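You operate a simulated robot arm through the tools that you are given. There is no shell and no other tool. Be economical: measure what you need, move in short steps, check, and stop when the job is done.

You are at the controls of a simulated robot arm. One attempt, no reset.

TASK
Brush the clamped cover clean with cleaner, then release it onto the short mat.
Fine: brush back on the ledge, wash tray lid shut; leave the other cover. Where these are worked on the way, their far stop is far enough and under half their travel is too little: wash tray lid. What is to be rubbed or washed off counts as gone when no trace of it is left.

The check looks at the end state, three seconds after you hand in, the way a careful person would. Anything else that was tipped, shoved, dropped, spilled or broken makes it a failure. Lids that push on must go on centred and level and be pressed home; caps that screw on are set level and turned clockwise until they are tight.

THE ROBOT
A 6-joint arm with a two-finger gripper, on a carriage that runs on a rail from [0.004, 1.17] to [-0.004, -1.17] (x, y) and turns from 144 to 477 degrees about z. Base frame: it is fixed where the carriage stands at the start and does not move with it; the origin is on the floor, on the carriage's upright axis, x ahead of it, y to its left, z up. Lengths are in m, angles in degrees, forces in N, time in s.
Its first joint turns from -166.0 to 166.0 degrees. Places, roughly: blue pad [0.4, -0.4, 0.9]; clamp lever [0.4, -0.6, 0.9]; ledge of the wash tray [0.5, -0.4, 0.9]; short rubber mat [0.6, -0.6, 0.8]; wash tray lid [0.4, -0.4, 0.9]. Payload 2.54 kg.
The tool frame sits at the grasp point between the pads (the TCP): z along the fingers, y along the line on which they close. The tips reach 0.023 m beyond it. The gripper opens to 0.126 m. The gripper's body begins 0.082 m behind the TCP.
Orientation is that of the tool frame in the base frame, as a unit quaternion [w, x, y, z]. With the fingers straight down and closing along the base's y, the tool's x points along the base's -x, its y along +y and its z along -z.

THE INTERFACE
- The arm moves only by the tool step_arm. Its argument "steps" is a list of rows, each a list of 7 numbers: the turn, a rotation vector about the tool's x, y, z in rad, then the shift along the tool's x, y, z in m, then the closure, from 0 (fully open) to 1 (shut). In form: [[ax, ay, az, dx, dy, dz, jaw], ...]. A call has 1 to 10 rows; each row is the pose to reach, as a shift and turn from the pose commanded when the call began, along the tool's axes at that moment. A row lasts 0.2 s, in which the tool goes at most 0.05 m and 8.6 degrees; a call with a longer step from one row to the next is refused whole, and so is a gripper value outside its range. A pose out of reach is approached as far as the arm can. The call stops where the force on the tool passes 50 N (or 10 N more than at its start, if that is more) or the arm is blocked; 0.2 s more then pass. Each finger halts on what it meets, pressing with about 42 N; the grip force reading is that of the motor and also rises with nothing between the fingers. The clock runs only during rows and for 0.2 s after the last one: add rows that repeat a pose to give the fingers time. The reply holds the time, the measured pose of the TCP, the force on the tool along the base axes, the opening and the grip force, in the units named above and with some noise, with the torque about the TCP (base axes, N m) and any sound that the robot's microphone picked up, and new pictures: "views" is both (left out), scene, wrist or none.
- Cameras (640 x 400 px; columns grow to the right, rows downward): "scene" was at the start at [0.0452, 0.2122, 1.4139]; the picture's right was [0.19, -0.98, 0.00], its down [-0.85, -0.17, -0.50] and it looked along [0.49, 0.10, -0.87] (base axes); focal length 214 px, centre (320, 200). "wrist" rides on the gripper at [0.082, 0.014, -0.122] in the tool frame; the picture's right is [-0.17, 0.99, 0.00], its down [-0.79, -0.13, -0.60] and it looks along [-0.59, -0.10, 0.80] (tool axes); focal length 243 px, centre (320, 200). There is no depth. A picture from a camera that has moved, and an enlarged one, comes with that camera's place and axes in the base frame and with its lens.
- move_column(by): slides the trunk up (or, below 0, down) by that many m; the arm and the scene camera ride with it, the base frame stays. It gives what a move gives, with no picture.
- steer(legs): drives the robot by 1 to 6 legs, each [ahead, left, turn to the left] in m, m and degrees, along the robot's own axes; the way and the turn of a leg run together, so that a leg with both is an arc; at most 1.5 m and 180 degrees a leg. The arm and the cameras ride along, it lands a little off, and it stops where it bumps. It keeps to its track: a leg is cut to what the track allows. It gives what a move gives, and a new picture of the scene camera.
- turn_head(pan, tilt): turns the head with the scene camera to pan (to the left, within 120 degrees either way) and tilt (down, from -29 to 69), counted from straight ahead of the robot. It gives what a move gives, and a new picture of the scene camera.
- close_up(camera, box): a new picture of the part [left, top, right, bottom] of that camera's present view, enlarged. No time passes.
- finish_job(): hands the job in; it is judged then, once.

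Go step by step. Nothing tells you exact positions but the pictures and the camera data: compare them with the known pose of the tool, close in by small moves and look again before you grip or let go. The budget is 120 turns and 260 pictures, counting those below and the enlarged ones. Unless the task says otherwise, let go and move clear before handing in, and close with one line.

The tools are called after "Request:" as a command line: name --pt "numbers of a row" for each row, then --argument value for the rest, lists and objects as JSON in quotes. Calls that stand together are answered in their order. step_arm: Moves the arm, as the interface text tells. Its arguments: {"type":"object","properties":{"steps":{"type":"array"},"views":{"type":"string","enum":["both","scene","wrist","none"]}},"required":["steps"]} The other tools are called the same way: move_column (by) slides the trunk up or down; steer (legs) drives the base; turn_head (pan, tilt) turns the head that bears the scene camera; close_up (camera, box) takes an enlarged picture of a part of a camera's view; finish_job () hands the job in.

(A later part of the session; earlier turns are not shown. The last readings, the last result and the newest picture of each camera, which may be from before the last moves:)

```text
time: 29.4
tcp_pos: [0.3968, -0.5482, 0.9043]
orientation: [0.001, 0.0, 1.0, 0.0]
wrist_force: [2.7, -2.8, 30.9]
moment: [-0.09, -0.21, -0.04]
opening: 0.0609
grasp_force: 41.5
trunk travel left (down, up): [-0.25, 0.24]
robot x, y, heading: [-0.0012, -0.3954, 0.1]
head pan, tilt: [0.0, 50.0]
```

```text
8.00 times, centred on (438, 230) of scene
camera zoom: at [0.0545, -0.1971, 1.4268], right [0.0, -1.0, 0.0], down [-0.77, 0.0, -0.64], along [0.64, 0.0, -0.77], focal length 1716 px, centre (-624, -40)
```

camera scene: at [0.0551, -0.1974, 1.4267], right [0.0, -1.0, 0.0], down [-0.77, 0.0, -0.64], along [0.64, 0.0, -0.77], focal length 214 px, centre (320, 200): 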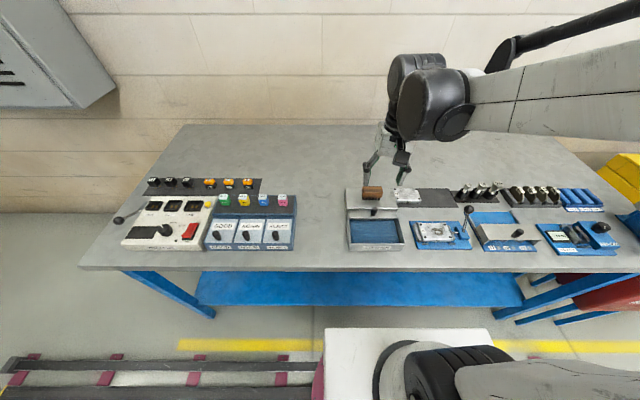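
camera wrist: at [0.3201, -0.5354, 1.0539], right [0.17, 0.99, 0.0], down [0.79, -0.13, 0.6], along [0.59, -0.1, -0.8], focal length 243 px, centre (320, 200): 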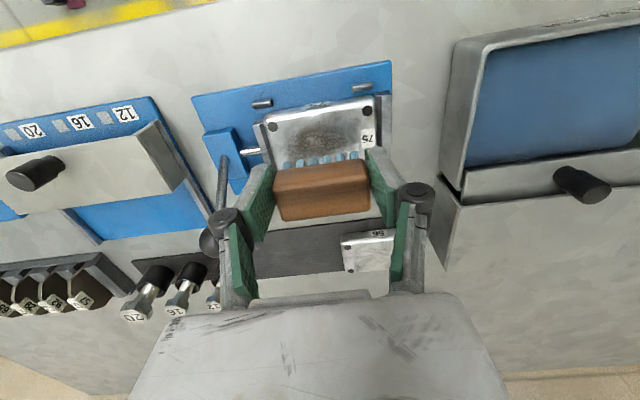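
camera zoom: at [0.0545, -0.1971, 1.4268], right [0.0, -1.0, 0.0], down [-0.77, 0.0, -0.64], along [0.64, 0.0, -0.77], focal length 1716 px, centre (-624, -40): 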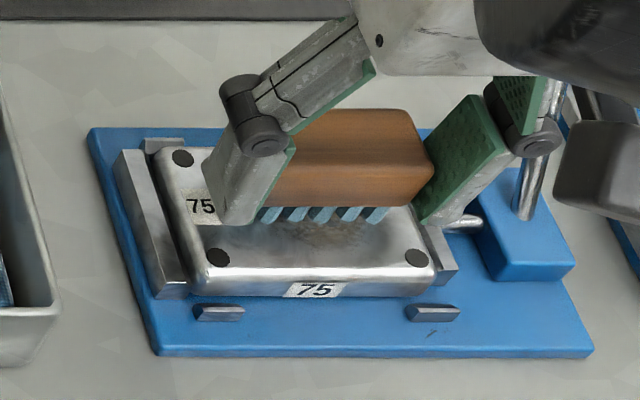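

Contact with about 31 N. I ease slightly and scrub back and forth.

Request:
step_arm --pt "0 0 0 0.01 0 -0.0008 0.8" --pt "0 0 0 0.018 0 -0.0008 0.8" --pt "0 0 0 0.006 0 -0.0008 0.8" --pt "0 0 0 -0.006 0 -0.0008 0.8" --pt "0 0 0 -0.018 0 -0.0008 0.8" --pt "0 0 0 -0.006 0 -0.0008 0.8" --pt "0 0 0 0.006 0 -0.0008 0.8" --pt "0 0 0 0.018 0 -0.0008 0.8" --pt "0 0 0 0.009 0 -0.0008 0.8" --pt "0 0 0 0 0 -0.0008 0.8" --views "wrist"

Request:
close_up --camera "scene" --box '[406, 205, 470, 255]'

```text
time: 31.6
tcp_pos: [0.3981, -0.5485, 0.9034]
orientation: [-0.001, 0.0, 1.0, 0.0]
wrist_force: [-0.2, 0.4, 1.5]
moment: [-0.02, -0.01, -0.01]
opening: 0.0606
grasp_force: 42.2
trunk travel left (down, up): [-0.25, 0.24]
robot x, y, heading: [-0.0002, -0.3973, 0.0]
head pan, tilt: [0.0, 50.0]
camera wrist: at [0.3163, -0.5344, 1.0256], right [0.17, 0.99, 0.0], down [0.79, -0.13, 0.6], along [0.59, -0.1, -0.8], focal length 243 px, centre (320, 200)
```

wrist: 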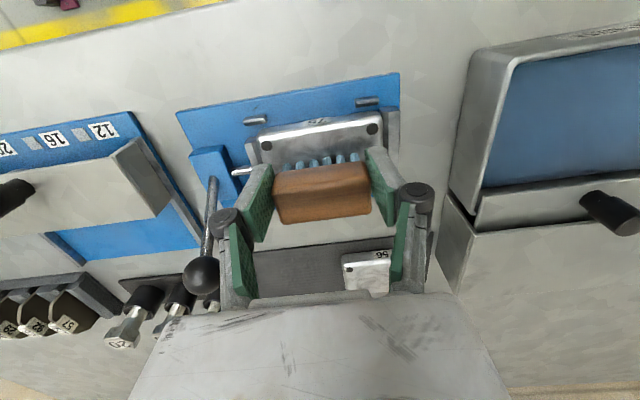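

```text
8.00 times, centred on (438, 230) of scene
camera zoom: at [0.0552, -0.1974, 1.4267], right [0.0, -1.0, 0.0], down [-0.77, 0.0, -0.64], along [0.64, 0.0, -0.77], focal length 1716 px, centre (-624, -40)
```

zoom: 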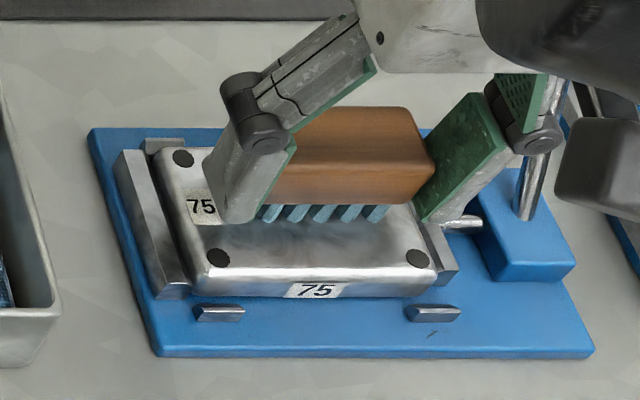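

It is coming off. I press slightly more, scrub again with small sideways offsets, then lift to look.

Request:
step_arm --pt "0 0 0 0.008 -0.004 0.0008 0.8" --pt "0 0 0 0.018 -0.007 0.0008 0.8" --pt "0 0 0 0.005 -0.007 0.0008 0.8" --pt "0 0 0 -0.008 -0.007 0.0008 0.8" --pt "0 0 0 -0.02 -0.007 0.0008 0.8" --pt "0 0 0 -0.02 0.005 0.0008 0.8" --pt "0 0 0 -0.007 0.005 0.0008 0.8" --pt "0 0 0 0.006 0.005 0.0008 0.8" --pt "0 0 0 0.018 0.005 0.0008 0.8" --pt "0 0 0 0.005 0.003 0.0008 0.8" --views "none"

Request:
step_arm --pt "0 0 0 -0.008 -0.003 0 0.8" --pt "0 0 0 -0.022 -0.003 0 0.8" --pt "0 0 0 -0.01 -0.003 0 0.8" --pt "0 0 0 0.004 -0.003 0 0.8" --pt "0 0 0 0.004 -0.003 -0.04 0.8" --pt "0 0 0 -0.02 0.02 -0.08 0.8" --pt "0 0 0 -0.06 0.04 -0.09 0.8" --pt "0 0 0 -0.1 0.06 -0.09 0.8" --views "wrist"

Request:
close_up --camera "scene" --box '[406, 205, 470, 255]'

Request:
close_up --camera "wrist" --box '[140, 0, 380, 150]'

```text
time: 33.8
tcp_pos: [0.3916, -0.5454, 0.9042]
orientation: [0.0, 0.0, 1.0, 0.0]
wrist_force: [-5.6, 0.2, 14.9]
moment: [0.05, 0.17, 0.01]
opening: 0.0608
grasp_force: 42.2
trunk travel left (down, up): [-0.25, 0.24]
robot x, y, heading: [-0.0003, -0.3996, -0.1]
head pan, tilt: [0.0, 50.0]
```

```text
refused: row 6 steps farther than a row can; nothing moved
```

```text
8.00 times, centred on (438, 230) of scene
camera zoom: at [0.0542, -0.1971, 1.4266], right [0.0, -1.0, 0.0], down [-0.77, 0.0, -0.64], along [0.64, 0.0, -0.77], focal length 1716 px, centre (-624, -40)
```

zoom: 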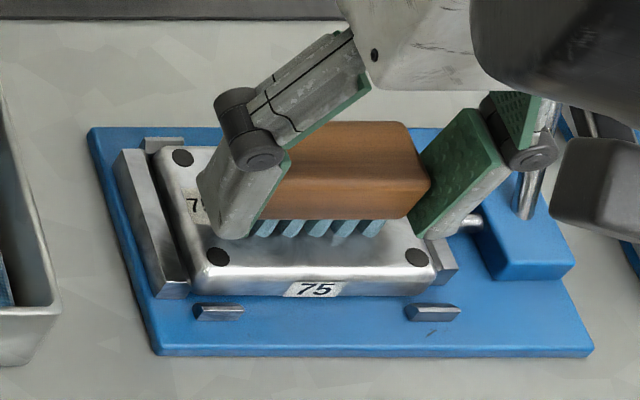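

```text
2.67 times, centred on (260, 75) of wrist
camera zoom: at [0.3096, -0.5305, 1.0251], right [0.17, 0.99, 0.0], down [0.79, -0.13, 0.6], along [0.59, -0.1, -0.8], focal length 647 px, centre (480, 533)
```

zoom: 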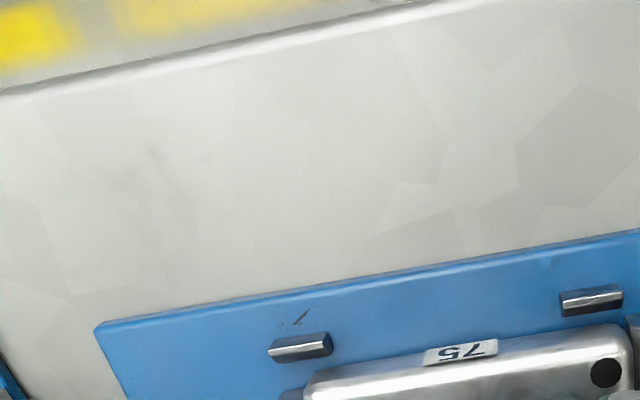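

Request:
step_arm --pt "0 0 0 -0.008 -0.003 0 0.8" --pt "0 0 0 -0.022 -0.003 0 0.8" --pt "0 0 0 -0.01 -0.003 0 0.8" --pt "0 0 0 0.004 -0.003 0 0.8" --pt "0 0 0 0.004 -0.003 -0.04 0.8" --pt "0 0 0 -0.015 0.015 -0.075 0.8" --pt "0 0 0 -0.05 0.035 -0.09 0.8" --pt "0 0 0 -0.085 0.06 -0.09 0.8" --views "wrist"

Request:
close_up --camera "scene" --box '[406, 205, 470, 255]'

Request:
close_up --camera "wrist" --box '[120, 0, 280, 100]'

```text
time: 35.6
tcp_pos: [0.4782, -0.4851, 0.9944]
orientation: [0.001, 0.0, 1.0, 0.0]
wrist_force: [-0.6, -1.4, 0.3]
moment: [0.02, 0.01, -0.01]
opening: 0.0609
grasp_force: 42.1
trunk travel left (down, up): [-0.25, 0.24]
robot x, y, heading: [-0.004, -0.3984, -0.1]
head pan, tilt: [0.0, 50.0]
camera wrist: at [0.3951, -0.4707, 1.1157], right [0.17, 0.99, 0.0], down [0.79, -0.13, 0.6], along [0.59, -0.1, -0.8], focal length 243 px, centre (320, 200)
```

wrist: 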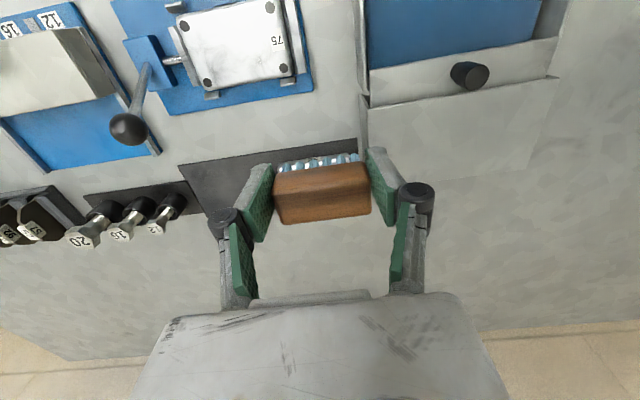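

```text
8.00 times, centred on (438, 230) of scene
camera zoom: at [0.0549, -0.1975, 1.4267], right [0.0, -1.0, 0.0], down [-0.77, 0.0, -0.64], along [0.64, 0.0, -0.77], focal length 1716 px, centre (-624, -40)
```

zoom: 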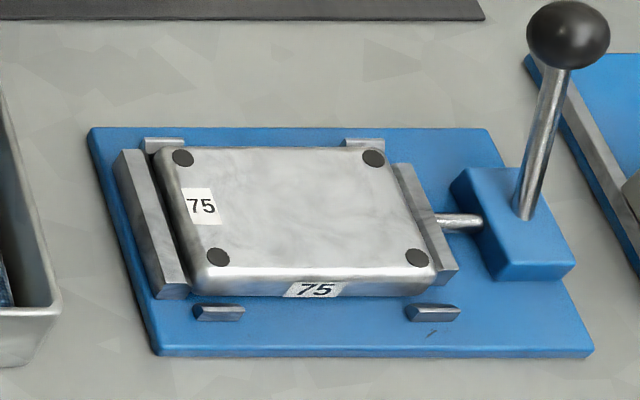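

```text
4.00 times, centred on (200, 50) of wrist
camera zoom: at [0.3951, -0.4707, 1.1157], right [0.17, 0.99, 0.0], down [0.79, -0.13, 0.6], along [0.59, -0.1, -0.8], focal length 970 px, centre (800, 800)
```

zoom: 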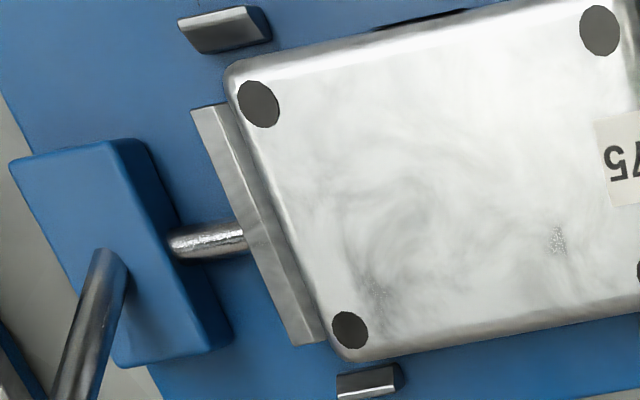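

Almost clean; two faint speckles remain near the rear edge at about (0.416,-0.529) and (0.416,-0.573). I go back and scrub that zone.

Request:
step_arm --pt "0 0 0 0.03 -0.03 0 0.8" --pt "0 0 0 0.055 -0.063 0.01 0.8" --pt "0 0 0 0.06 -0.063 0.05 0.8" --pt "0 0 0 0.06 -0.063 0.08 0.8" --pt "0 0 0 0.06 -0.063 0.0895 0.8" --pt "0 0 0 0.06 -0.063 0.0905 0.8" --views "none"

```text
time: 37.0
tcp_pos: [0.4174, -0.5489, 0.9039]
orientation: [0.0, 0.0, 1.0, 0.0]
wrist_force: [0.3, -1.7, 30.6]
moment: [-0.03, -0.15, -0.02]
opening: 0.0608
grasp_force: 41.5
trunk travel left (down, up): [-0.25, 0.24]
robot x, y, heading: [0.002, -0.3968, 0.1]
head pan, tilt: [0.0, 50.0]
```

Request:
step_arm --pt "0 0 0 0.01 -0.004 -0.0003 0.8" --pt "0 0 0 0.02 -0.008 -0.0003 0.8" --pt "0 0 0 0.008 -0.008 -0.0003 0.8" --pt "0 0 0 -0.003 -0.008 -0.0003 0.8" --pt "0 0 0 0.009 -0.004 -0.0003 0.8" --pt "0 0 0 0.01 0.008 -0.0003 0.8" --pt "0 0 0 -0.003 0.014 -0.0003 0.8" --pt "0 0 0 0.009 0.014 -0.0003 0.8" --pt "0 0 0 0.02 0.014 -0.0003 0.8" --pt "0 0 0 0.01 0.01 -0.0003 0.8" --views "none"

Request:
step_arm --pt "0 0 0 0.0 -0.003 0.0005 0.8" --pt "0 0 0 -0.013 -0.006 0.0005 0.8" --pt "0 0 0 0 -0.01 0.0005 0.8" --pt "0 0 0 0.012 -0.012 0.0005 0.8" --pt "0 0 0 0.024 -0.008 0.0005 0.8" --pt "0 0 0 0.024 0.003 0.0005 0.8" --pt "0 0 0 0.012 0.005 0.0005 0.8" --pt "0 0 0 0 0.005 0.0005 0.8" --pt "0 0 0 -0.013 0.005 0.0005 0.8" --pt "0 0 0 -0.005 0 0.0005 0.8" --views "none"

Request:
step_arm --pt "0 0 0 0 0 -0.04 0.8" --pt "0 0 0 -0.02 0.015 -0.075 0.8" --pt "0 0 0 -0.05 0.035 -0.09 0.8" --pt "0 0 0 -0.07 0.06 -0.09 0.8" --views "none"

Request:
close_up --camera "wrist" --box '[140, 0, 300, 100]'

Request:
close_up --camera "scene" --box '[416, 210, 456, 240]'

```text
time: 39.2
tcp_pos: [0.4069, -0.5382, 0.903]
orientation: [0.0, 0.0, 1.0, 0.0]
wrist_force: [-5.9, 2.5, 16.7]
moment: [0.07, 0.19, 0.02]
opening: 0.0607
grasp_force: 42.1
trunk travel left (down, up): [-0.25, 0.24]
robot x, y, heading: [-0.0022, -0.3946, -0.0]
head pan, tilt: [0.0, 50.0]
```

```text
time: 41.4
tcp_pos: [0.4134, -0.5382, 0.9025]
orientation: [0.001, 0.0, 1.0, 0.0]
wrist_force: [5.7, 2.7, 24.7]
moment: [0.18, -0.33, 0.0]
opening: 0.0609
grasp_force: 42.3
trunk travel left (down, up): [-0.25, 0.24]
robot x, y, heading: [0.0009, -0.397, -0.1]
head pan, tilt: [0.0, 50.0]
```

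```text
time: 42.4
tcp_pos: [0.4845, -0.4794, 0.9929]
orientation: [0.0, 0.0, 1.0, -0.001]
wrist_force: [0.2, -1.0, -0.5]
moment: [0.03, -0.01, 0.03]
opening: 0.0607
grasp_force: 42.6
trunk travel left (down, up): [-0.25, 0.24]
robot x, y, heading: [-0.0023, -0.3986, 0.0]
head pan, tilt: [0.0, 50.0]
```

```text
4.00 times, centred on (220, 50) of wrist
camera zoom: at [0.402, -0.4636, 1.1143], right [0.17, 0.99, 0.0], down [0.79, -0.13, 0.6], along [0.59, -0.1, -0.8], focal length 970 px, centre (720, 800)
```

zoom: 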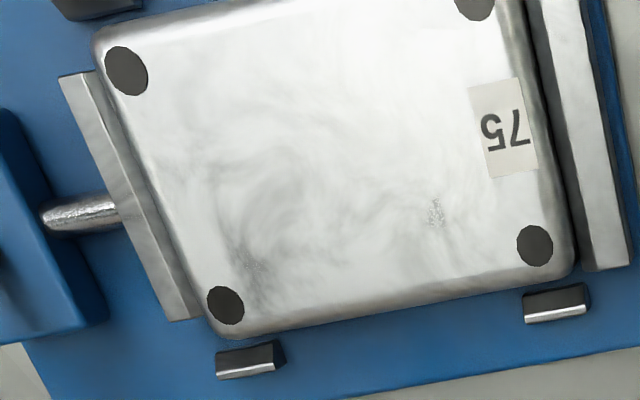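

```text
13.33 times, centred on (436, 225) of scene
camera zoom: at [0.0554, -0.1975, 1.4267], right [0.0, -1.0, 0.0], down [-0.77, 0.0, -0.64], along [0.64, 0.0, -0.77], focal length 2860 px, centre (-1227, -133)
```

zoom: 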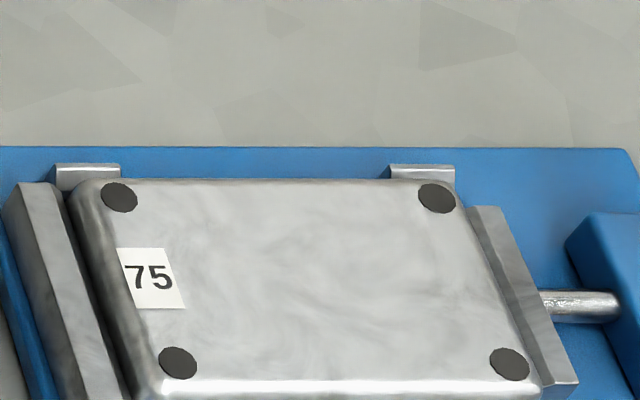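

The two speckles did not change, so they may be metal texture. I look closer, and at the untouched cover 56 for comparison.

Request:
close_up --camera "wrist" --box '[190, 35, 270, 85]'

Request:
close_up --camera "scene" --box '[390, 180, 430, 205]'

Request:
close_up --camera "scene" --box '[420, 215, 450, 237]'

```text
8.00 times, centred on (230, 60) of wrist
camera zoom: at [0.402, -0.4636, 1.1143], right [0.17, 0.99, 0.0], down [0.79, -0.13, 0.6], along [0.59, -0.1, -0.8], focal length 1941 px, centre (1040, 1320)
```

zoom: 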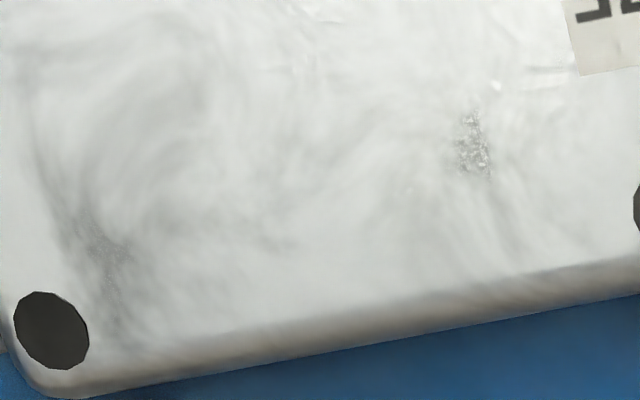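

```text
16.00 times, centred on (410, 192) of scene
camera zoom: at [0.0554, -0.1975, 1.4267], right [0.0, -1.0, 0.0], down [-0.77, 0.0, -0.64], along [0.64, 0.0, -0.77], focal length 3432 px, centre (-1120, 320)
```

zoom: 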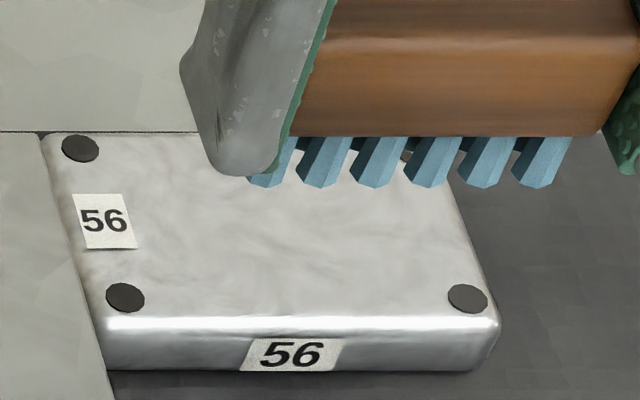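

```text
16.00 times, centred on (435, 226) of scene
camera zoom: at [0.0554, -0.1975, 1.4267], right [0.0, -1.0, 0.0], down [-0.77, 0.0, -0.64], along [0.64, 0.0, -0.77], focal length 3432 px, centre (-1520, -216)
```

zoom: 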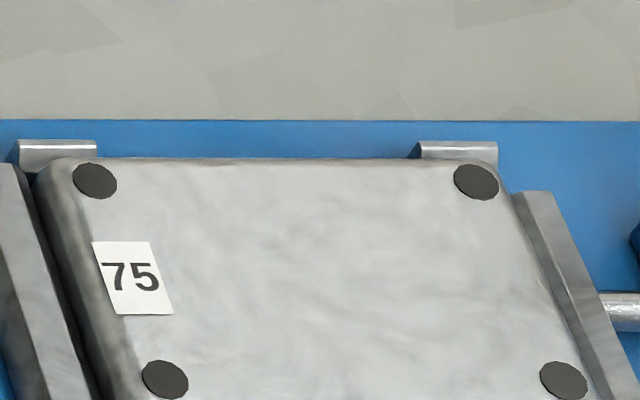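

The scene view shows a clean surface; I'll recheck later. Now the brush goes back onto the ledge.

Request:
step_arm --pt "0 0 0 -0.006 0.04 0 0.8" --pt "0 0 0 -0.012 0.08 0 0.8" --pt "0 0 0 -0.018 0.1195 0 0.8" --pt "0 0 0 -0.018 0.1195 0.03 0.8" --pt "0 0 0 -0.018 0.1195 0.048 0.8" --pt "0 0 0 -0.018 0.1195 0.0515 0.8" --views "wrist"

Request:
close_up --camera "scene" --box '[340, 165, 404, 215]'

```text
time: 43.8
tcp_pos: [0.5024, -0.358, 0.9397]
orientation: [0.0, 0.0, 1.0, 0.0]
wrist_force: [0.0, 0.7, -1.3]
moment: [-0.02, -0.01, 0.01]
opening: 0.0607
grasp_force: 41.8
trunk travel left (down, up): [-0.25, 0.24]
robot x, y, heading: [-0.0003, -0.3975, 0.2]
head pan, tilt: [0.0, 50.0]
camera wrist: at [0.4197, -0.3448, 1.0617], right [0.17, 0.99, 0.0], down [0.79, -0.13, 0.6], along [0.59, -0.1, -0.8], focal length 243 px, centre (320, 200)
```

wrist: 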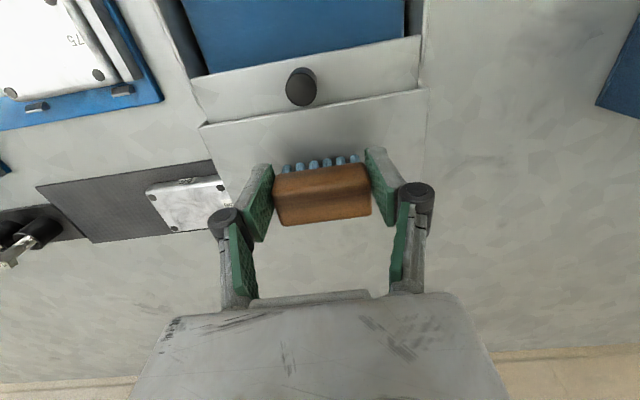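

```text
8.00 times, centred on (372, 190) of scene
camera zoom: at [0.0556, -0.1974, 1.4267], right [0.0, -1.0, 0.0], down [-0.77, 0.0, -0.64], along [0.64, 0.0, -0.77], focal length 1716 px, centre (-96, 280)
```

zoom: 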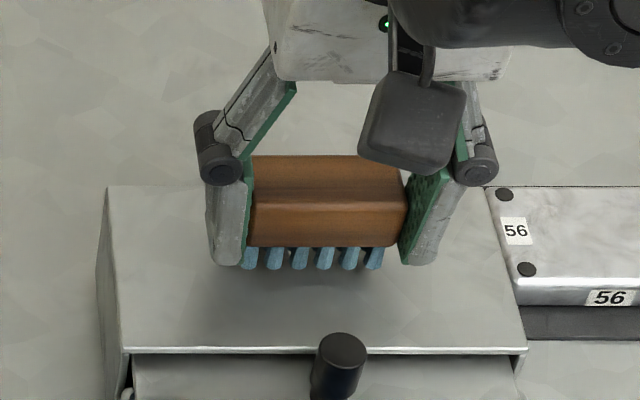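

The brush slid up a few mm in the grip. Before putting it down, I view cover 56 from the same relative angle to judge whether the speckles are texture.

Request:
step_arm --pt "0 0 0 0 0 -0.04 0.8" --pt "0 0 0 -0.04 -0.02 -0.055 0.8" --pt "0 0 0 -0.085 -0.04 -0.055 0.8" --pt "0 0 0 -0.13 -0.06 -0.055 0.8" --pt "0 0 0 -0.133 -0.078 -0.055 0.8" --views "none"

Request:
close_up --camera "wrist" --box '[140, 0, 300, 100]'

Request:
close_up --camera "wrist" --box '[190, 35, 270, 85]'

```text
time: 45.0
tcp_pos: [0.635, -0.4394, 0.9963]
orientation: [0.0, 0.0, 1.0, 0.0]
wrist_force: [0.7, 0.1, -1.1]
moment: [0.02, 0.03, 0.0]
opening: 0.0609
grasp_force: 41.9
trunk travel left (down, up): [-0.25, 0.24]
robot x, y, heading: [-0.0046, -0.3974, -0.0]
head pan, tilt: [0.0, 50.0]
```

```text
4.00 times, centred on (220, 50) of wrist
camera zoom: at [0.5532, -0.4242, 1.1172], right [0.17, 0.99, 0.0], down [0.79, -0.13, 0.6], along [0.59, -0.1, -0.8], focal length 970 px, centre (720, 800)
```

zoom: 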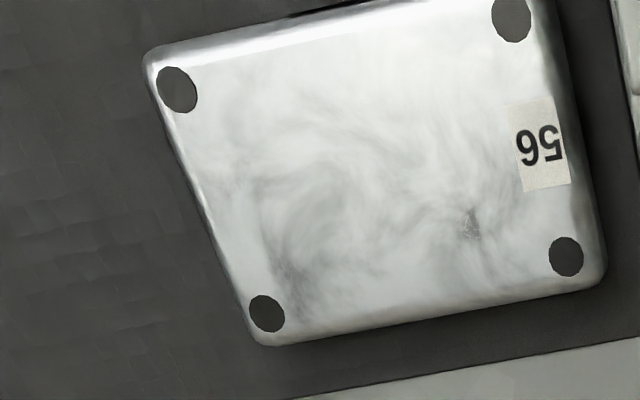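

```text
8.00 times, centred on (230, 60) of wrist
camera zoom: at [0.5532, -0.4242, 1.1172], right [0.17, 0.99, 0.0], down [0.79, -0.13, 0.6], along [0.59, -0.1, -0.8], focal length 1941 px, centre (1040, 1320)
```

zoom: 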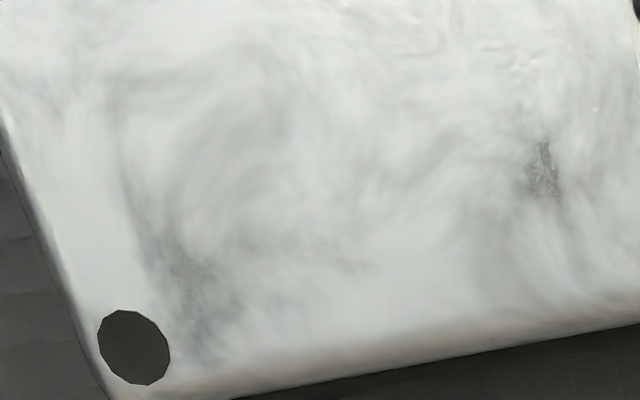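

Cover 56 shows the same speckles: it is metal texture, so cover 75 is clean. Back to the ledge with the brush, lowering until it touches.

Request:
step_arm --pt "0 0 0 0.04 0.02 0 0.8" --pt "0 0 0 0.08 0.045 0 0.8" --pt "0 0 0 0.115 0.07 0 0.8" --pt "0 0 0 0.1325 0.0796 0.01 0.8" --pt "0 0 0 0.1325 0.0796 0.045 0.8" --pt "0 0 0 0.1325 0.0796 0.057 0.8" --pt "0 0 0 0.1325 0.0796 0.06 0.8" --pt "0 0 0 0.1325 0.0796 0.062 0.8" --views "none"

Request:
close_up --camera "scene" --box '[340, 165, 404, 215]'

```text
time: 46.8
tcp_pos: [0.5012, -0.3592, 0.9328]
orientation: [-0.001, 0.001, 1.0, 0.0]
wrist_force: [-1.1, -0.5, -0.2]
moment: [0.05, 0.02, 0.0]
opening: 0.0608
grasp_force: 42.0
trunk travel left (down, up): [-0.25, 0.24]
robot x, y, heading: [-0.0028, -0.3958, -0.0]
head pan, tilt: [0.0, 50.0]
```

```text
8.00 times, centred on (372, 190) of scene
camera zoom: at [0.0552, -0.1973, 1.4267], right [0.0, -1.0, 0.0], down [-0.77, 0.0, -0.64], along [0.64, 0.0, -0.77], focal length 1716 px, centre (-96, 280)
```

zoom: 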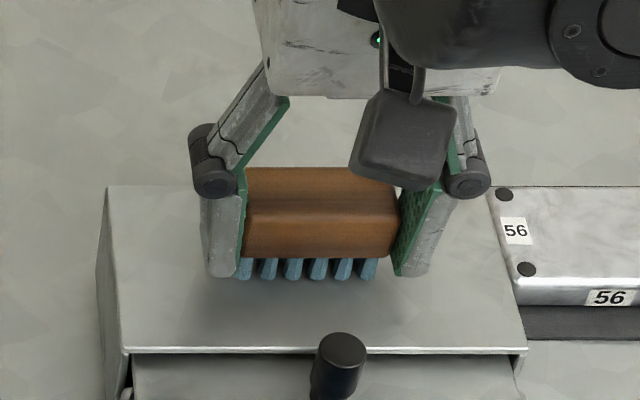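

Request:
step_arm --pt "0 0 0 0 0 0.001 0.8" --pt "0 0 0 0 0 0.002 0.8" --views "none"

```text
time: 47.4
tcp_pos: [0.5017, -0.3576, 0.9339]
orientation: [0.001, 0.001, 1.0, 0.0]
wrist_force: [2.4, 0.1, 20.8]
moment: [0.04, -0.13, -0.02]
opening: 0.061
grasp_force: 41.8
trunk travel left (down, up): [-0.25, 0.24]
robot x, y, heading: [0.0015, -0.398, 0.1]
head pan, tilt: [0.0, 50.0]
```

It rests on the ledge. I open, rise, and look.

Request:
step_arm --pt "0 0 0 0 0 -0.001 0.6" --pt "0 0 0 0 0 -0.001 0.35" --pt "0 0 0 0 0 -0.001 0.3" --pt "0 0 0 0 0 -0.03 0.3" --pt "0 0 0 0 0 -0.07 0.3" --pt "0 0 0 0.04 0 -0.09 0.4" --pt "0 0 0 0.048 -0.003 -0.09 0.5" --views "wrist"

Request:
close_up --camera "scene" --box '[340, 165, 404, 215]'

```text
time: 49.0
tcp_pos: [0.4517, -0.3606, 1.022]
orientation: [0.0, 0.001, 1.0, 0.0]
wrist_force: [-0.5, 1.2, 0.2]
moment: [-0.01, -0.04, -0.03]
opening: 0.0629
grasp_force: 0.0
trunk travel left (down, up): [-0.25, 0.24]
robot x, y, heading: [0.0002, -0.3968, -0.1]
head pan, tilt: [0.0, 50.0]
camera wrist: at [0.3699, -0.346, 1.1432], right [0.17, 0.99, 0.0], down [0.79, -0.13, 0.6], along [0.59, -0.1, -0.8], focal length 243 px, centre (320, 200)
```

wrist: 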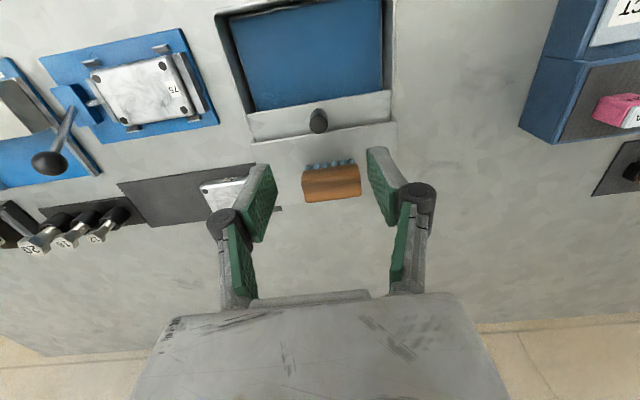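

```text
8.00 times, centred on (372, 190) of scene
camera zoom: at [0.0545, -0.1974, 1.4267], right [0.0, -1.0, 0.0], down [-0.77, 0.0, -0.64], along [0.64, 0.0, -0.77], focal length 1716 px, centre (-96, 280)
```

zoom: 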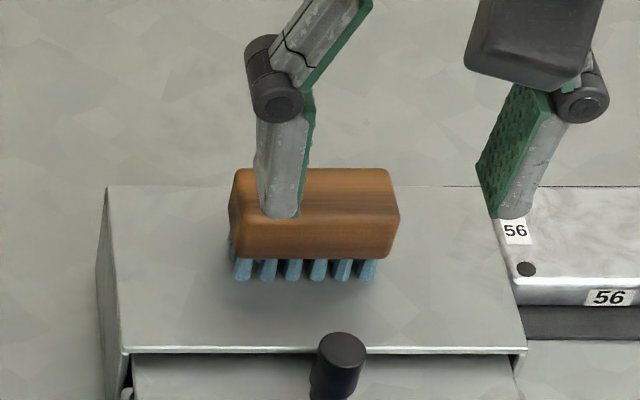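

Brush is back on the ledge. Now I grip the lid knob again.

Request:
step_arm --pt "0 0 0 -0.0013 -0.0005 0.04 0.5" --pt "0 0 0 -0.0013 -0.0005 0.08 0.5" --pt "0 0 0 -0.0013 -0.0005 0.0965 0.5" --pt "0 0 0 -0.0013 -0.0005 0.0965 0.9" --pt "0 0 0 -0.0013 -0.0005 0.0965 0.9" --pt "0 0 0 -0.0013 -0.0005 0.0965 0.9" --views "none"

Request:
step_arm --pt "0 0 0 0.01 0 0 0.9" --pt "0 0 0 0.02 0 0 0.9" --pt "0 0 0 0.032 0 0 0.9" --pt "0 0 0 0.044 0 0 0.9" --pt "0 0 0 0.056 0 0 0.9" --pt "0 0 0 0.068 0 0 0.9" --pt "0 0 0 0.08 0 0 0.9" --views "wrist"

```text
time: 50.4
tcp_pos: [0.454, -0.361, 0.9243]
orientation: [0.0, 0.0, 1.0, 0.0]
wrist_force: [-4.1, -2.4, -4.7]
moment: [-0.07, 0.01, 0.03]
opening: 0.0185
grasp_force: 43.4
trunk travel left (down, up): [-0.25, 0.24]
robot x, y, heading: [-0.0011, -0.3968, -0.3]
head pan, tilt: [0.0, 50.0]
```

```text
time: 52.0
tcp_pos: [0.3745, -0.361, 0.9244]
orientation: [0.0, 0.0, 1.0, -0.001]
wrist_force: [0.0, 4.5, -21.5]
moment: [0.09, -0.25, -0.02]
opening: 0.0185
grasp_force: 44.2
trunk travel left (down, up): [-0.25, 0.24]
robot x, y, heading: [-0.0007, -0.3977, 0.1]
head pan, tilt: [0.0, 50.0]
camera wrist: at [0.2929, -0.3466, 1.0466], right [0.17, 0.99, 0.0], down [0.79, -0.13, 0.6], along [0.59, -0.1, -0.8], focal length 243 px, centre (320, 200)
```

wrist: 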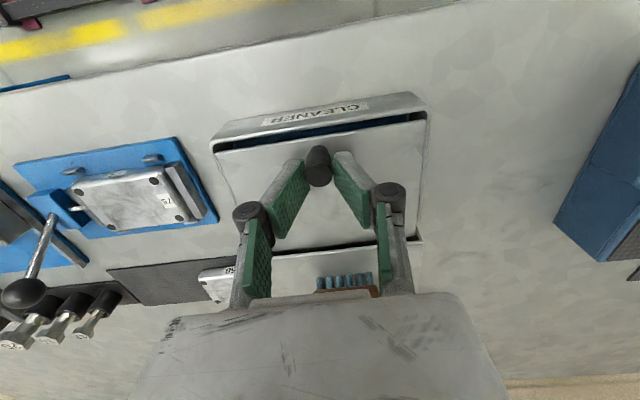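

Request:
step_arm --pt "0 0 0 0.008 0 0.001 0.9" --pt "0 0 0 0.013 0 0.001 0.9" --pt "0 0 0 0.018 0 0.001 0.9" --views "wrist"

```text
time: 52.8
tcp_pos: [0.3594, -0.3613, 0.9253]
orientation: [0.001, 0.0, 1.0, 0.001]
wrist_force: [27.8, 4.1, 8.5]
moment: [0.11, -0.72, -0.05]
opening: 0.0188
grasp_force: 44.1
trunk travel left (down, up): [-0.25, 0.24]
robot x, y, heading: [-0.0047, -0.3939, -0.2]
head pan, tilt: [0.0, 50.0]
camera wrist: at [0.2767, -0.3465, 1.0459], right [0.17, 0.99, 0.0], down [0.79, -0.13, 0.6], along [0.59, -0.1, -0.8], focal length 243 px, centre (320, 200)
```

wrist: 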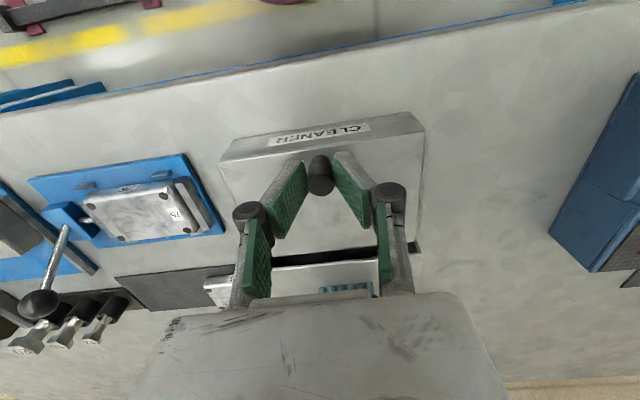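

The lid is shut against its stop. I release the knob and move above the clamp lever ball to look at it.

Request:
step_arm --pt "0 0 0 -0.002 0 0 0.6" --pt "0 0 0 -0.002 0 0 0.6" --pt "0 0 0 -0.002 0 -0.04 0.6" --pt "0 0 0 -0.01 0 -0.085 0.5" --pt "0 0 0 -0.03 -0.04 -0.1 0.5" --pt "0 0 0 -0.04 -0.085 -0.1 0.5" --pt "0 0 0 -0.05 -0.13 -0.1 0.5" --pt "0 0 0 -0.06 -0.175 -0.1 0.5" --pt "0 0 0 -0.06 -0.22 -0.1 0.5" --pt "0 0 0 -0.06 -0.24 -0.1 0.5" --views "both"

Request:
close_up --camera "wrist" --box '[200, 50, 440, 200]'

Request:
close_up --camera "scene" --box '[430, 190, 510, 250]'

```text
time: 55.0
tcp_pos: [0.4162, -0.6025, 1.0247]
orientation: [0.0, 0.0, 1.0, -0.001]
wrist_force: [-1.1, 0.0, -0.6]
moment: [0.01, 0.02, -0.01]
opening: 0.0632
grasp_force: 0.0
trunk travel left (down, up): [-0.25, 0.24]
robot x, y, heading: [-0.0031, -0.3944, 0.0]
head pan, tilt: [0.0, 50.0]
camera scene: at [0.0555, -0.1974, 1.4267], right [0.0, -1.0, 0.0], down [-0.77, 0.0, -0.64], along [0.64, 0.0, -0.77], focal length 214 px, centre (320, 200)
camera wrist: at [0.3352, -0.5873, 1.1456], right [0.17, 0.99, 0.0], down [0.79, -0.13, 0.6], along [0.59, -0.1, -0.8], focal length 243 px, centre (320, 200)
```

scene: 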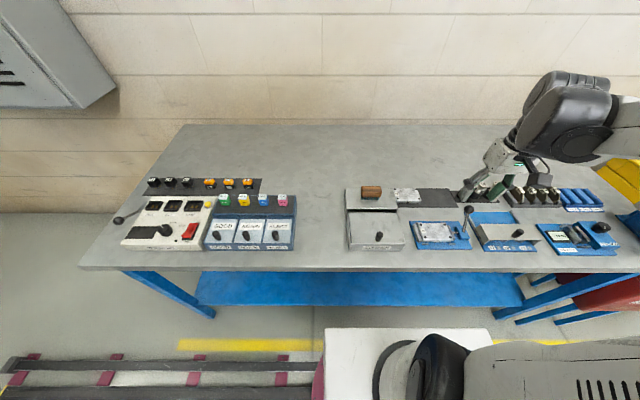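
wrist: 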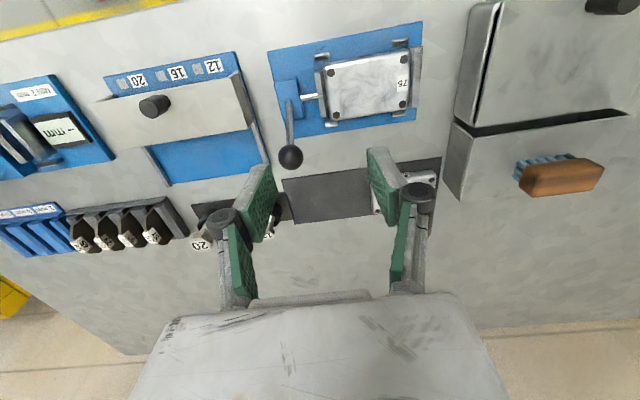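

```text
2.67 times, centred on (320, 125) of wrist
camera zoom: at [0.3352, -0.5873, 1.1456], right [0.17, 0.99, 0.0], down [0.79, -0.13, 0.6], along [0.59, -0.1, -0.8], focal length 647 px, centre (320, 400)
```

zoom: 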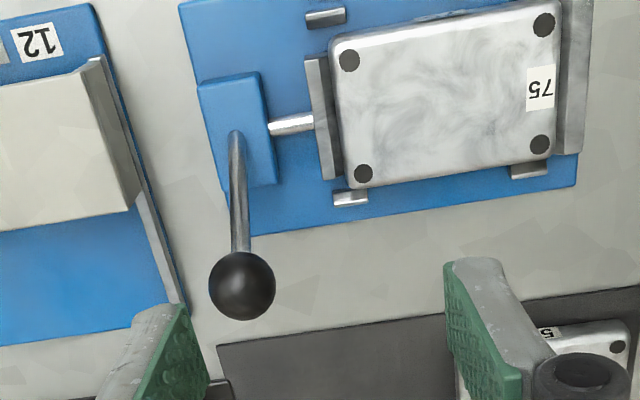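

```text
6.67 times, centred on (470, 220) of scene
camera zoom: at [0.0555, -0.1974, 1.4267], right [0.0, -1.0, 0.0], down [-0.77, 0.0, -0.64], along [0.64, 0.0, -0.77], focal length 1430 px, centre (-680, 67)
```

zoom: 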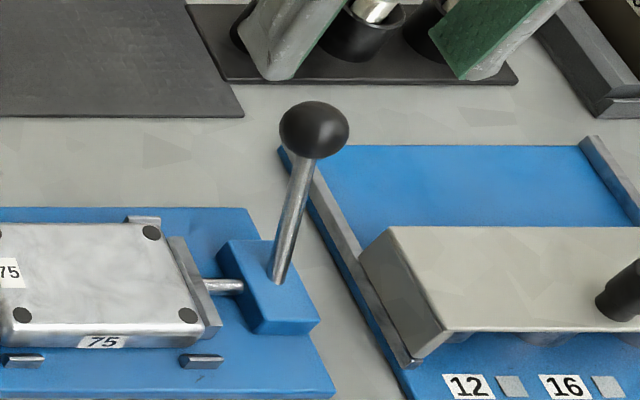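

Lever: base (0.401,-0.634,0.864), ball (0.439,-0.634,0.927), leaning towards +x. I grip the ball between the fingers and will feel which way it swings.

Request:
step_arm --pt "0 0 0 -0.023 -0.0315 0 0.5" --pt "0 0 0 -0.023 -0.0315 0.04 0.5" --pt "0 0 0 -0.023 -0.0315 0.08 0.5" --pt "0 0 0 -0.023 -0.0315 0.096 0.5" --pt "0 0 0 -0.023 -0.0315 0.096 0.7" --pt "0 0 0 -0.023 -0.0315 0.096 0.9" --pt "0 0 0 -0.023 -0.0315 0.096 0.9" --views "wrist"

Request:
close_up --camera "scene" --box '[430, 190, 510, 250]'

```text
time: 56.6
tcp_pos: [0.4399, -0.6353, 0.9291]
orientation: [0.0, 0.001, 1.0, 0.0]
wrist_force: [-1.1, -16.2, -6.2]
moment: [-0.06, -0.13, -0.05]
opening: 0.0184
grasp_force: 42.9
trunk travel left (down, up): [-0.25, 0.24]
robot x, y, heading: [-0.0047, -0.3967, -0.2]
head pan, tilt: [0.0, 50.0]
camera wrist: at [0.3575, -0.6206, 1.0498], right [0.17, 0.99, 0.0], down [0.79, -0.13, 0.6], along [0.59, -0.1, -0.8], focal length 243 px, centre (320, 200)
```

wrist: 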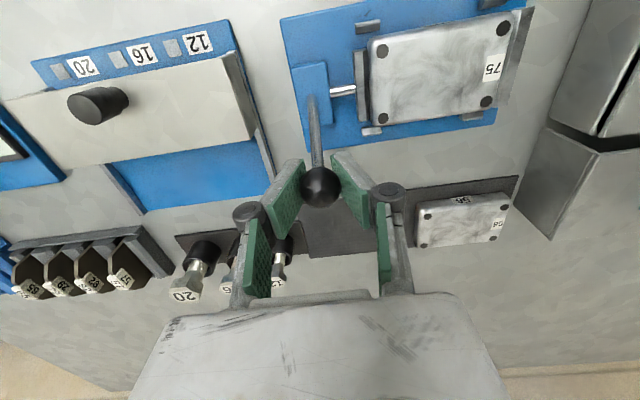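

```text
6.67 times, centred on (470, 220) of scene
camera zoom: at [0.0557, -0.1989, 1.4268], right [0.0, -1.0, 0.0], down [-0.77, 0.0, -0.64], along [0.64, 0.0, -0.77], focal length 1430 px, centre (-680, 67)
```

zoom: 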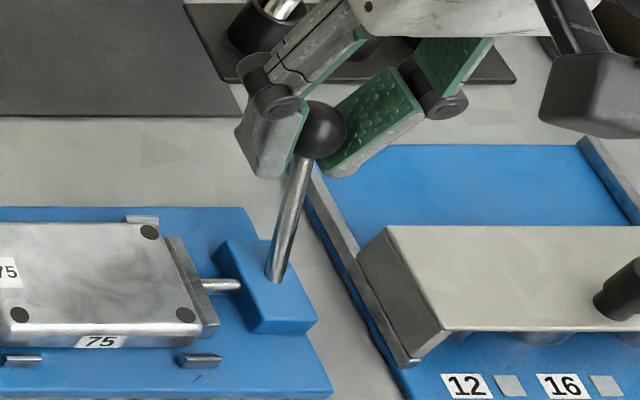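

Ball held. I test a small swing towards −x (up the arc).

Request:
step_arm --pt "0 0 0 0.003 0 -0.0015 0.9" --pt "0 0 0 0.006 0 -0.003 0.9" --views "none"

```text
time: 57.2
tcp_pos: [0.4351, -0.6347, 0.932]
orientation: [-0.001, 0.0, 1.0, 0.0]
wrist_force: [8.6, -24.8, -26.9]
moment: [-0.09, -1.39, -0.12]
opening: 0.018
grasp_force: 43.0
trunk travel left (down, up): [-0.25, 0.24]
robot x, y, heading: [-0.0019, -0.3926, 0.1]
head pan, tilt: [0.0, 50.0]
```

Request:
close_up --camera "scene" --box '[430, 190, 510, 250]'

Request:
close_up --camera "wrist" --box '[240, 50, 400, 210]'

```text
6.67 times, centred on (470, 220) of scene
camera zoom: at [0.057, -0.1999, 1.4268], right [0.0, -1.0, 0.0], down [-0.77, 0.0, -0.64], along [0.64, 0.0, -0.77], focal length 1430 px, centre (-680, 67)
```

zoom: 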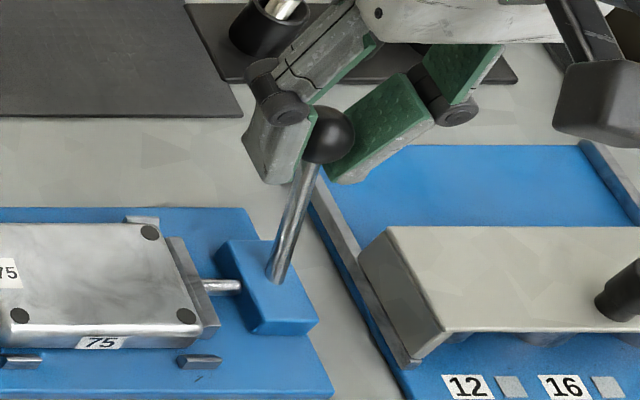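

```text
2.50 times, centred on (320, 130) of wrist
camera zoom: at [0.3528, -0.6207, 1.0518], right [0.17, 0.99, 0.0], down [0.79, -0.13, 0.6], along [0.59, -0.1, -0.8], focal length 606 px, centre (320, 375)
```

zoom: 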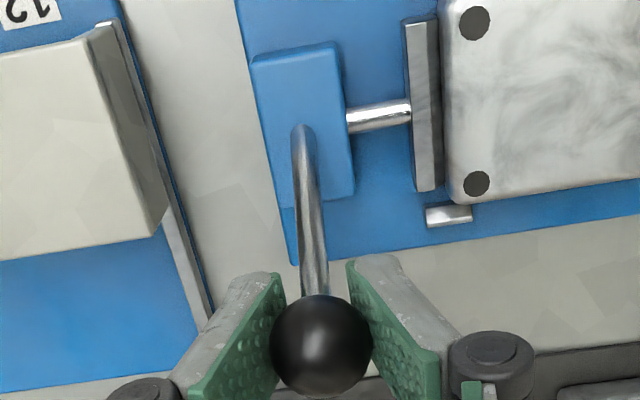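

The ball follows along an arc about a y-axis pivot with modest force. I continue a little along that arc.

Request:
step_arm --pt "0 0 0 0.005 0 -0.001 0.9" --pt "0 0 0 0.01 0 -0.002 0.9" --pt "0 0 0 0.015 0 -0.003 0.9" --views "wrist"

Request:
close_up --camera "scene" --box '[430, 190, 510, 250]'

```text
time: 58.0
tcp_pos: [0.4204, -0.6355, 0.9342]
orientation: [-0.001, 0.001, 1.0, 0.002]
wrist_force: [11.0, -30.3, -20.9]
moment: [-0.08, -1.18, -0.13]
opening: 0.017
grasp_force: 42.3
trunk travel left (down, up): [-0.25, 0.24]
robot x, y, heading: [0.0008, -0.4003, -0.1]
head pan, tilt: [0.0, 50.0]
camera wrist: at [0.3379, -0.6208, 1.0549], right [0.17, 0.99, 0.0], down [0.79, -0.13, 0.6], along [0.59, -0.1, -0.8], focal length 243 px, centre (320, 200)
```

wrist: 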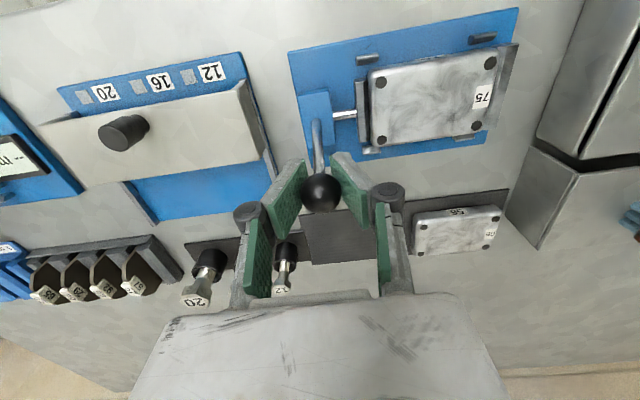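

```text
6.67 times, centred on (470, 220) of scene
camera zoom: at [0.057, -0.2001, 1.427], right [0.0, -1.0, 0.0], down [-0.77, 0.0, -0.64], along [0.64, 0.0, -0.77], focal length 1430 px, centre (-680, 67)
```

zoom: 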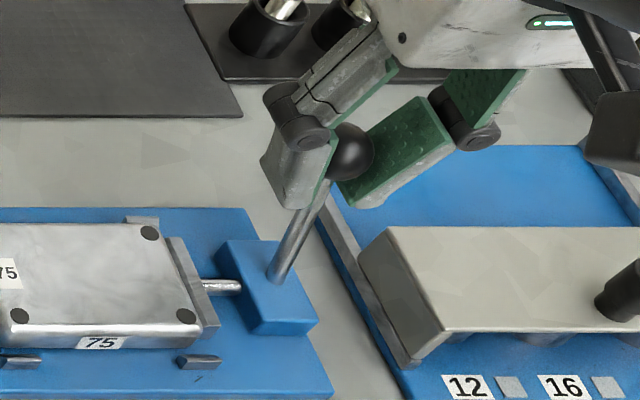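

The lever is swinging about the y-axis and is now nearly upright. I continue along the arc.

Request:
step_arm --pt "0 0 0 0.006 -0.0015 -0.001 0.9" --pt "0 0 0 0.012 -0.0015 -0.002 0.9" --pt "0 0 0 0.018 -0.0015 -0.002 0.9" --pt "0 0 0 0.024 -0.0015 -0.002 0.9" --pt "0 0 0 0.03 -0.0015 -0.001 0.9" --pt "0 0 0 0.036 -0.0015 0 0.9" --views "wrist"

Request:
close_up --camera "scene" --box '[430, 190, 510, 250]'

```text
time: 59.4
tcp_pos: [0.3845, -0.636, 0.9334]
orientation: [0.0, 0.0, 1.0, 0.001]
wrist_force: [15.7, -15.5, -15.5]
moment: [0.0, -0.93, -0.2]
opening: 0.0154
grasp_force: 41.1
trunk travel left (down, up): [-0.25, 0.24]
robot x, y, heading: [0.0004, -0.3963, -0.2]
head pan, tilt: [0.0, 50.0]
camera wrist: at [0.3016, -0.6207, 1.055], right [0.17, 0.99, 0.0], down [0.79, -0.13, 0.6], along [0.59, -0.1, -0.8], focal length 243 px, centre (320, 200)
```

wrist: 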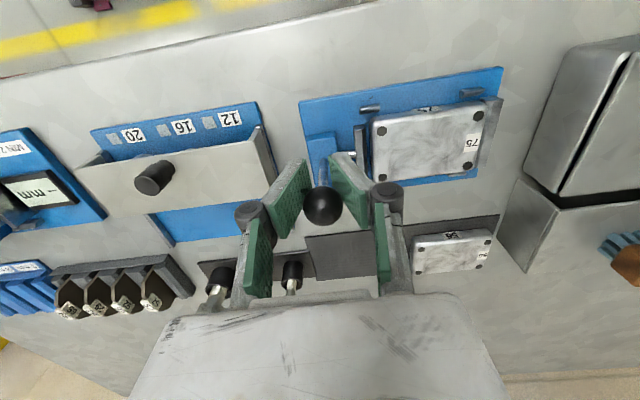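

```text
6.67 times, centred on (470, 220) of scene
camera zoom: at [0.0571, -0.1988, 1.4269], right [0.0, -1.0, 0.0], down [-0.77, 0.0, -0.64], along [0.64, 0.0, -0.77], focal length 1430 px, centre (-680, 67)
```

zoom: 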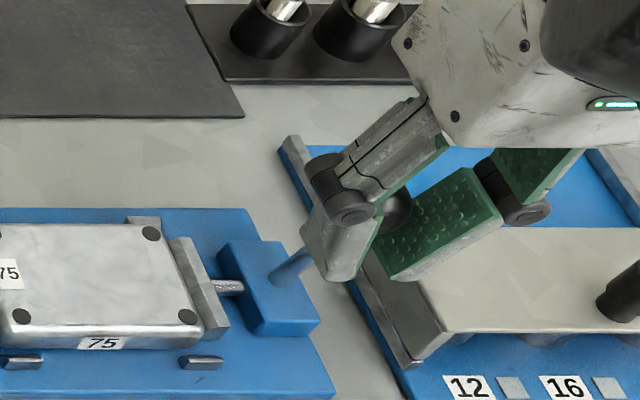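

The clamp jaw has begun to draw back from the cover. I keep going down the other side.

Request:
step_arm --pt "0 0 0 0.006 -0.001 -0.001 0.9" --pt "0 0 0 0.012 -0.001 -0.001 0.9" --pt "0 0 0 0.018 -0.001 0.001 0.9" --pt "0 0 0 0.024 -0.001 0.004 0.9" --views "wrist"

Request:
close_up --camera "scene" --box '[430, 190, 510, 250]'

```text
time: 60.4
tcp_pos: [0.3591, -0.6354, 0.9326]
orientation: [0.0, 0.0, 1.0, 0.0]
wrist_force: [-0.1, 1.4, -0.7]
moment: [-0.01, 0.0, 0.0]
opening: 0.0125
grasp_force: 0.1
trunk travel left (down, up): [-0.25, 0.24]
robot x, y, heading: [-0.0005, -0.3941, 0.1]
head pan, tilt: [0.0, 50.0]
camera wrist: at [0.2763, -0.6206, 1.0524], right [0.17, 0.99, 0.0], down [0.79, -0.13, 0.6], along [0.59, -0.1, -0.8], focal length 243 px, centre (320, 200)
```

wrist: 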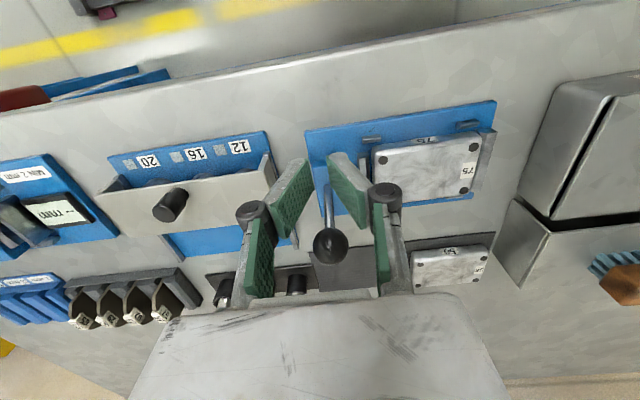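

```text
6.67 times, centred on (470, 220) of scene
camera zoom: at [0.0553, -0.1973, 1.4267], right [0.0, -1.0, 0.0], down [-0.77, 0.0, -0.64], along [0.64, 0.0, -0.77], focal length 1430 px, centre (-680, 67)
```

zoom: 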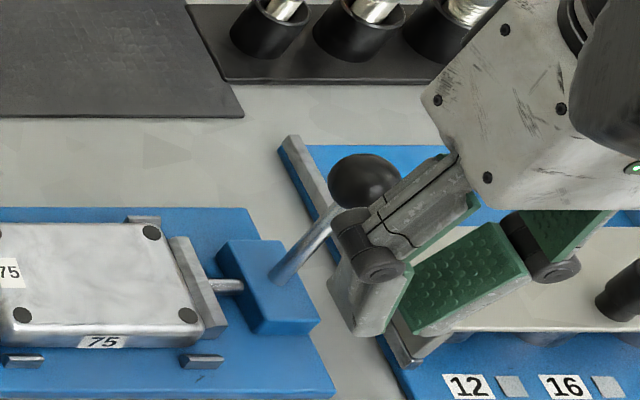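

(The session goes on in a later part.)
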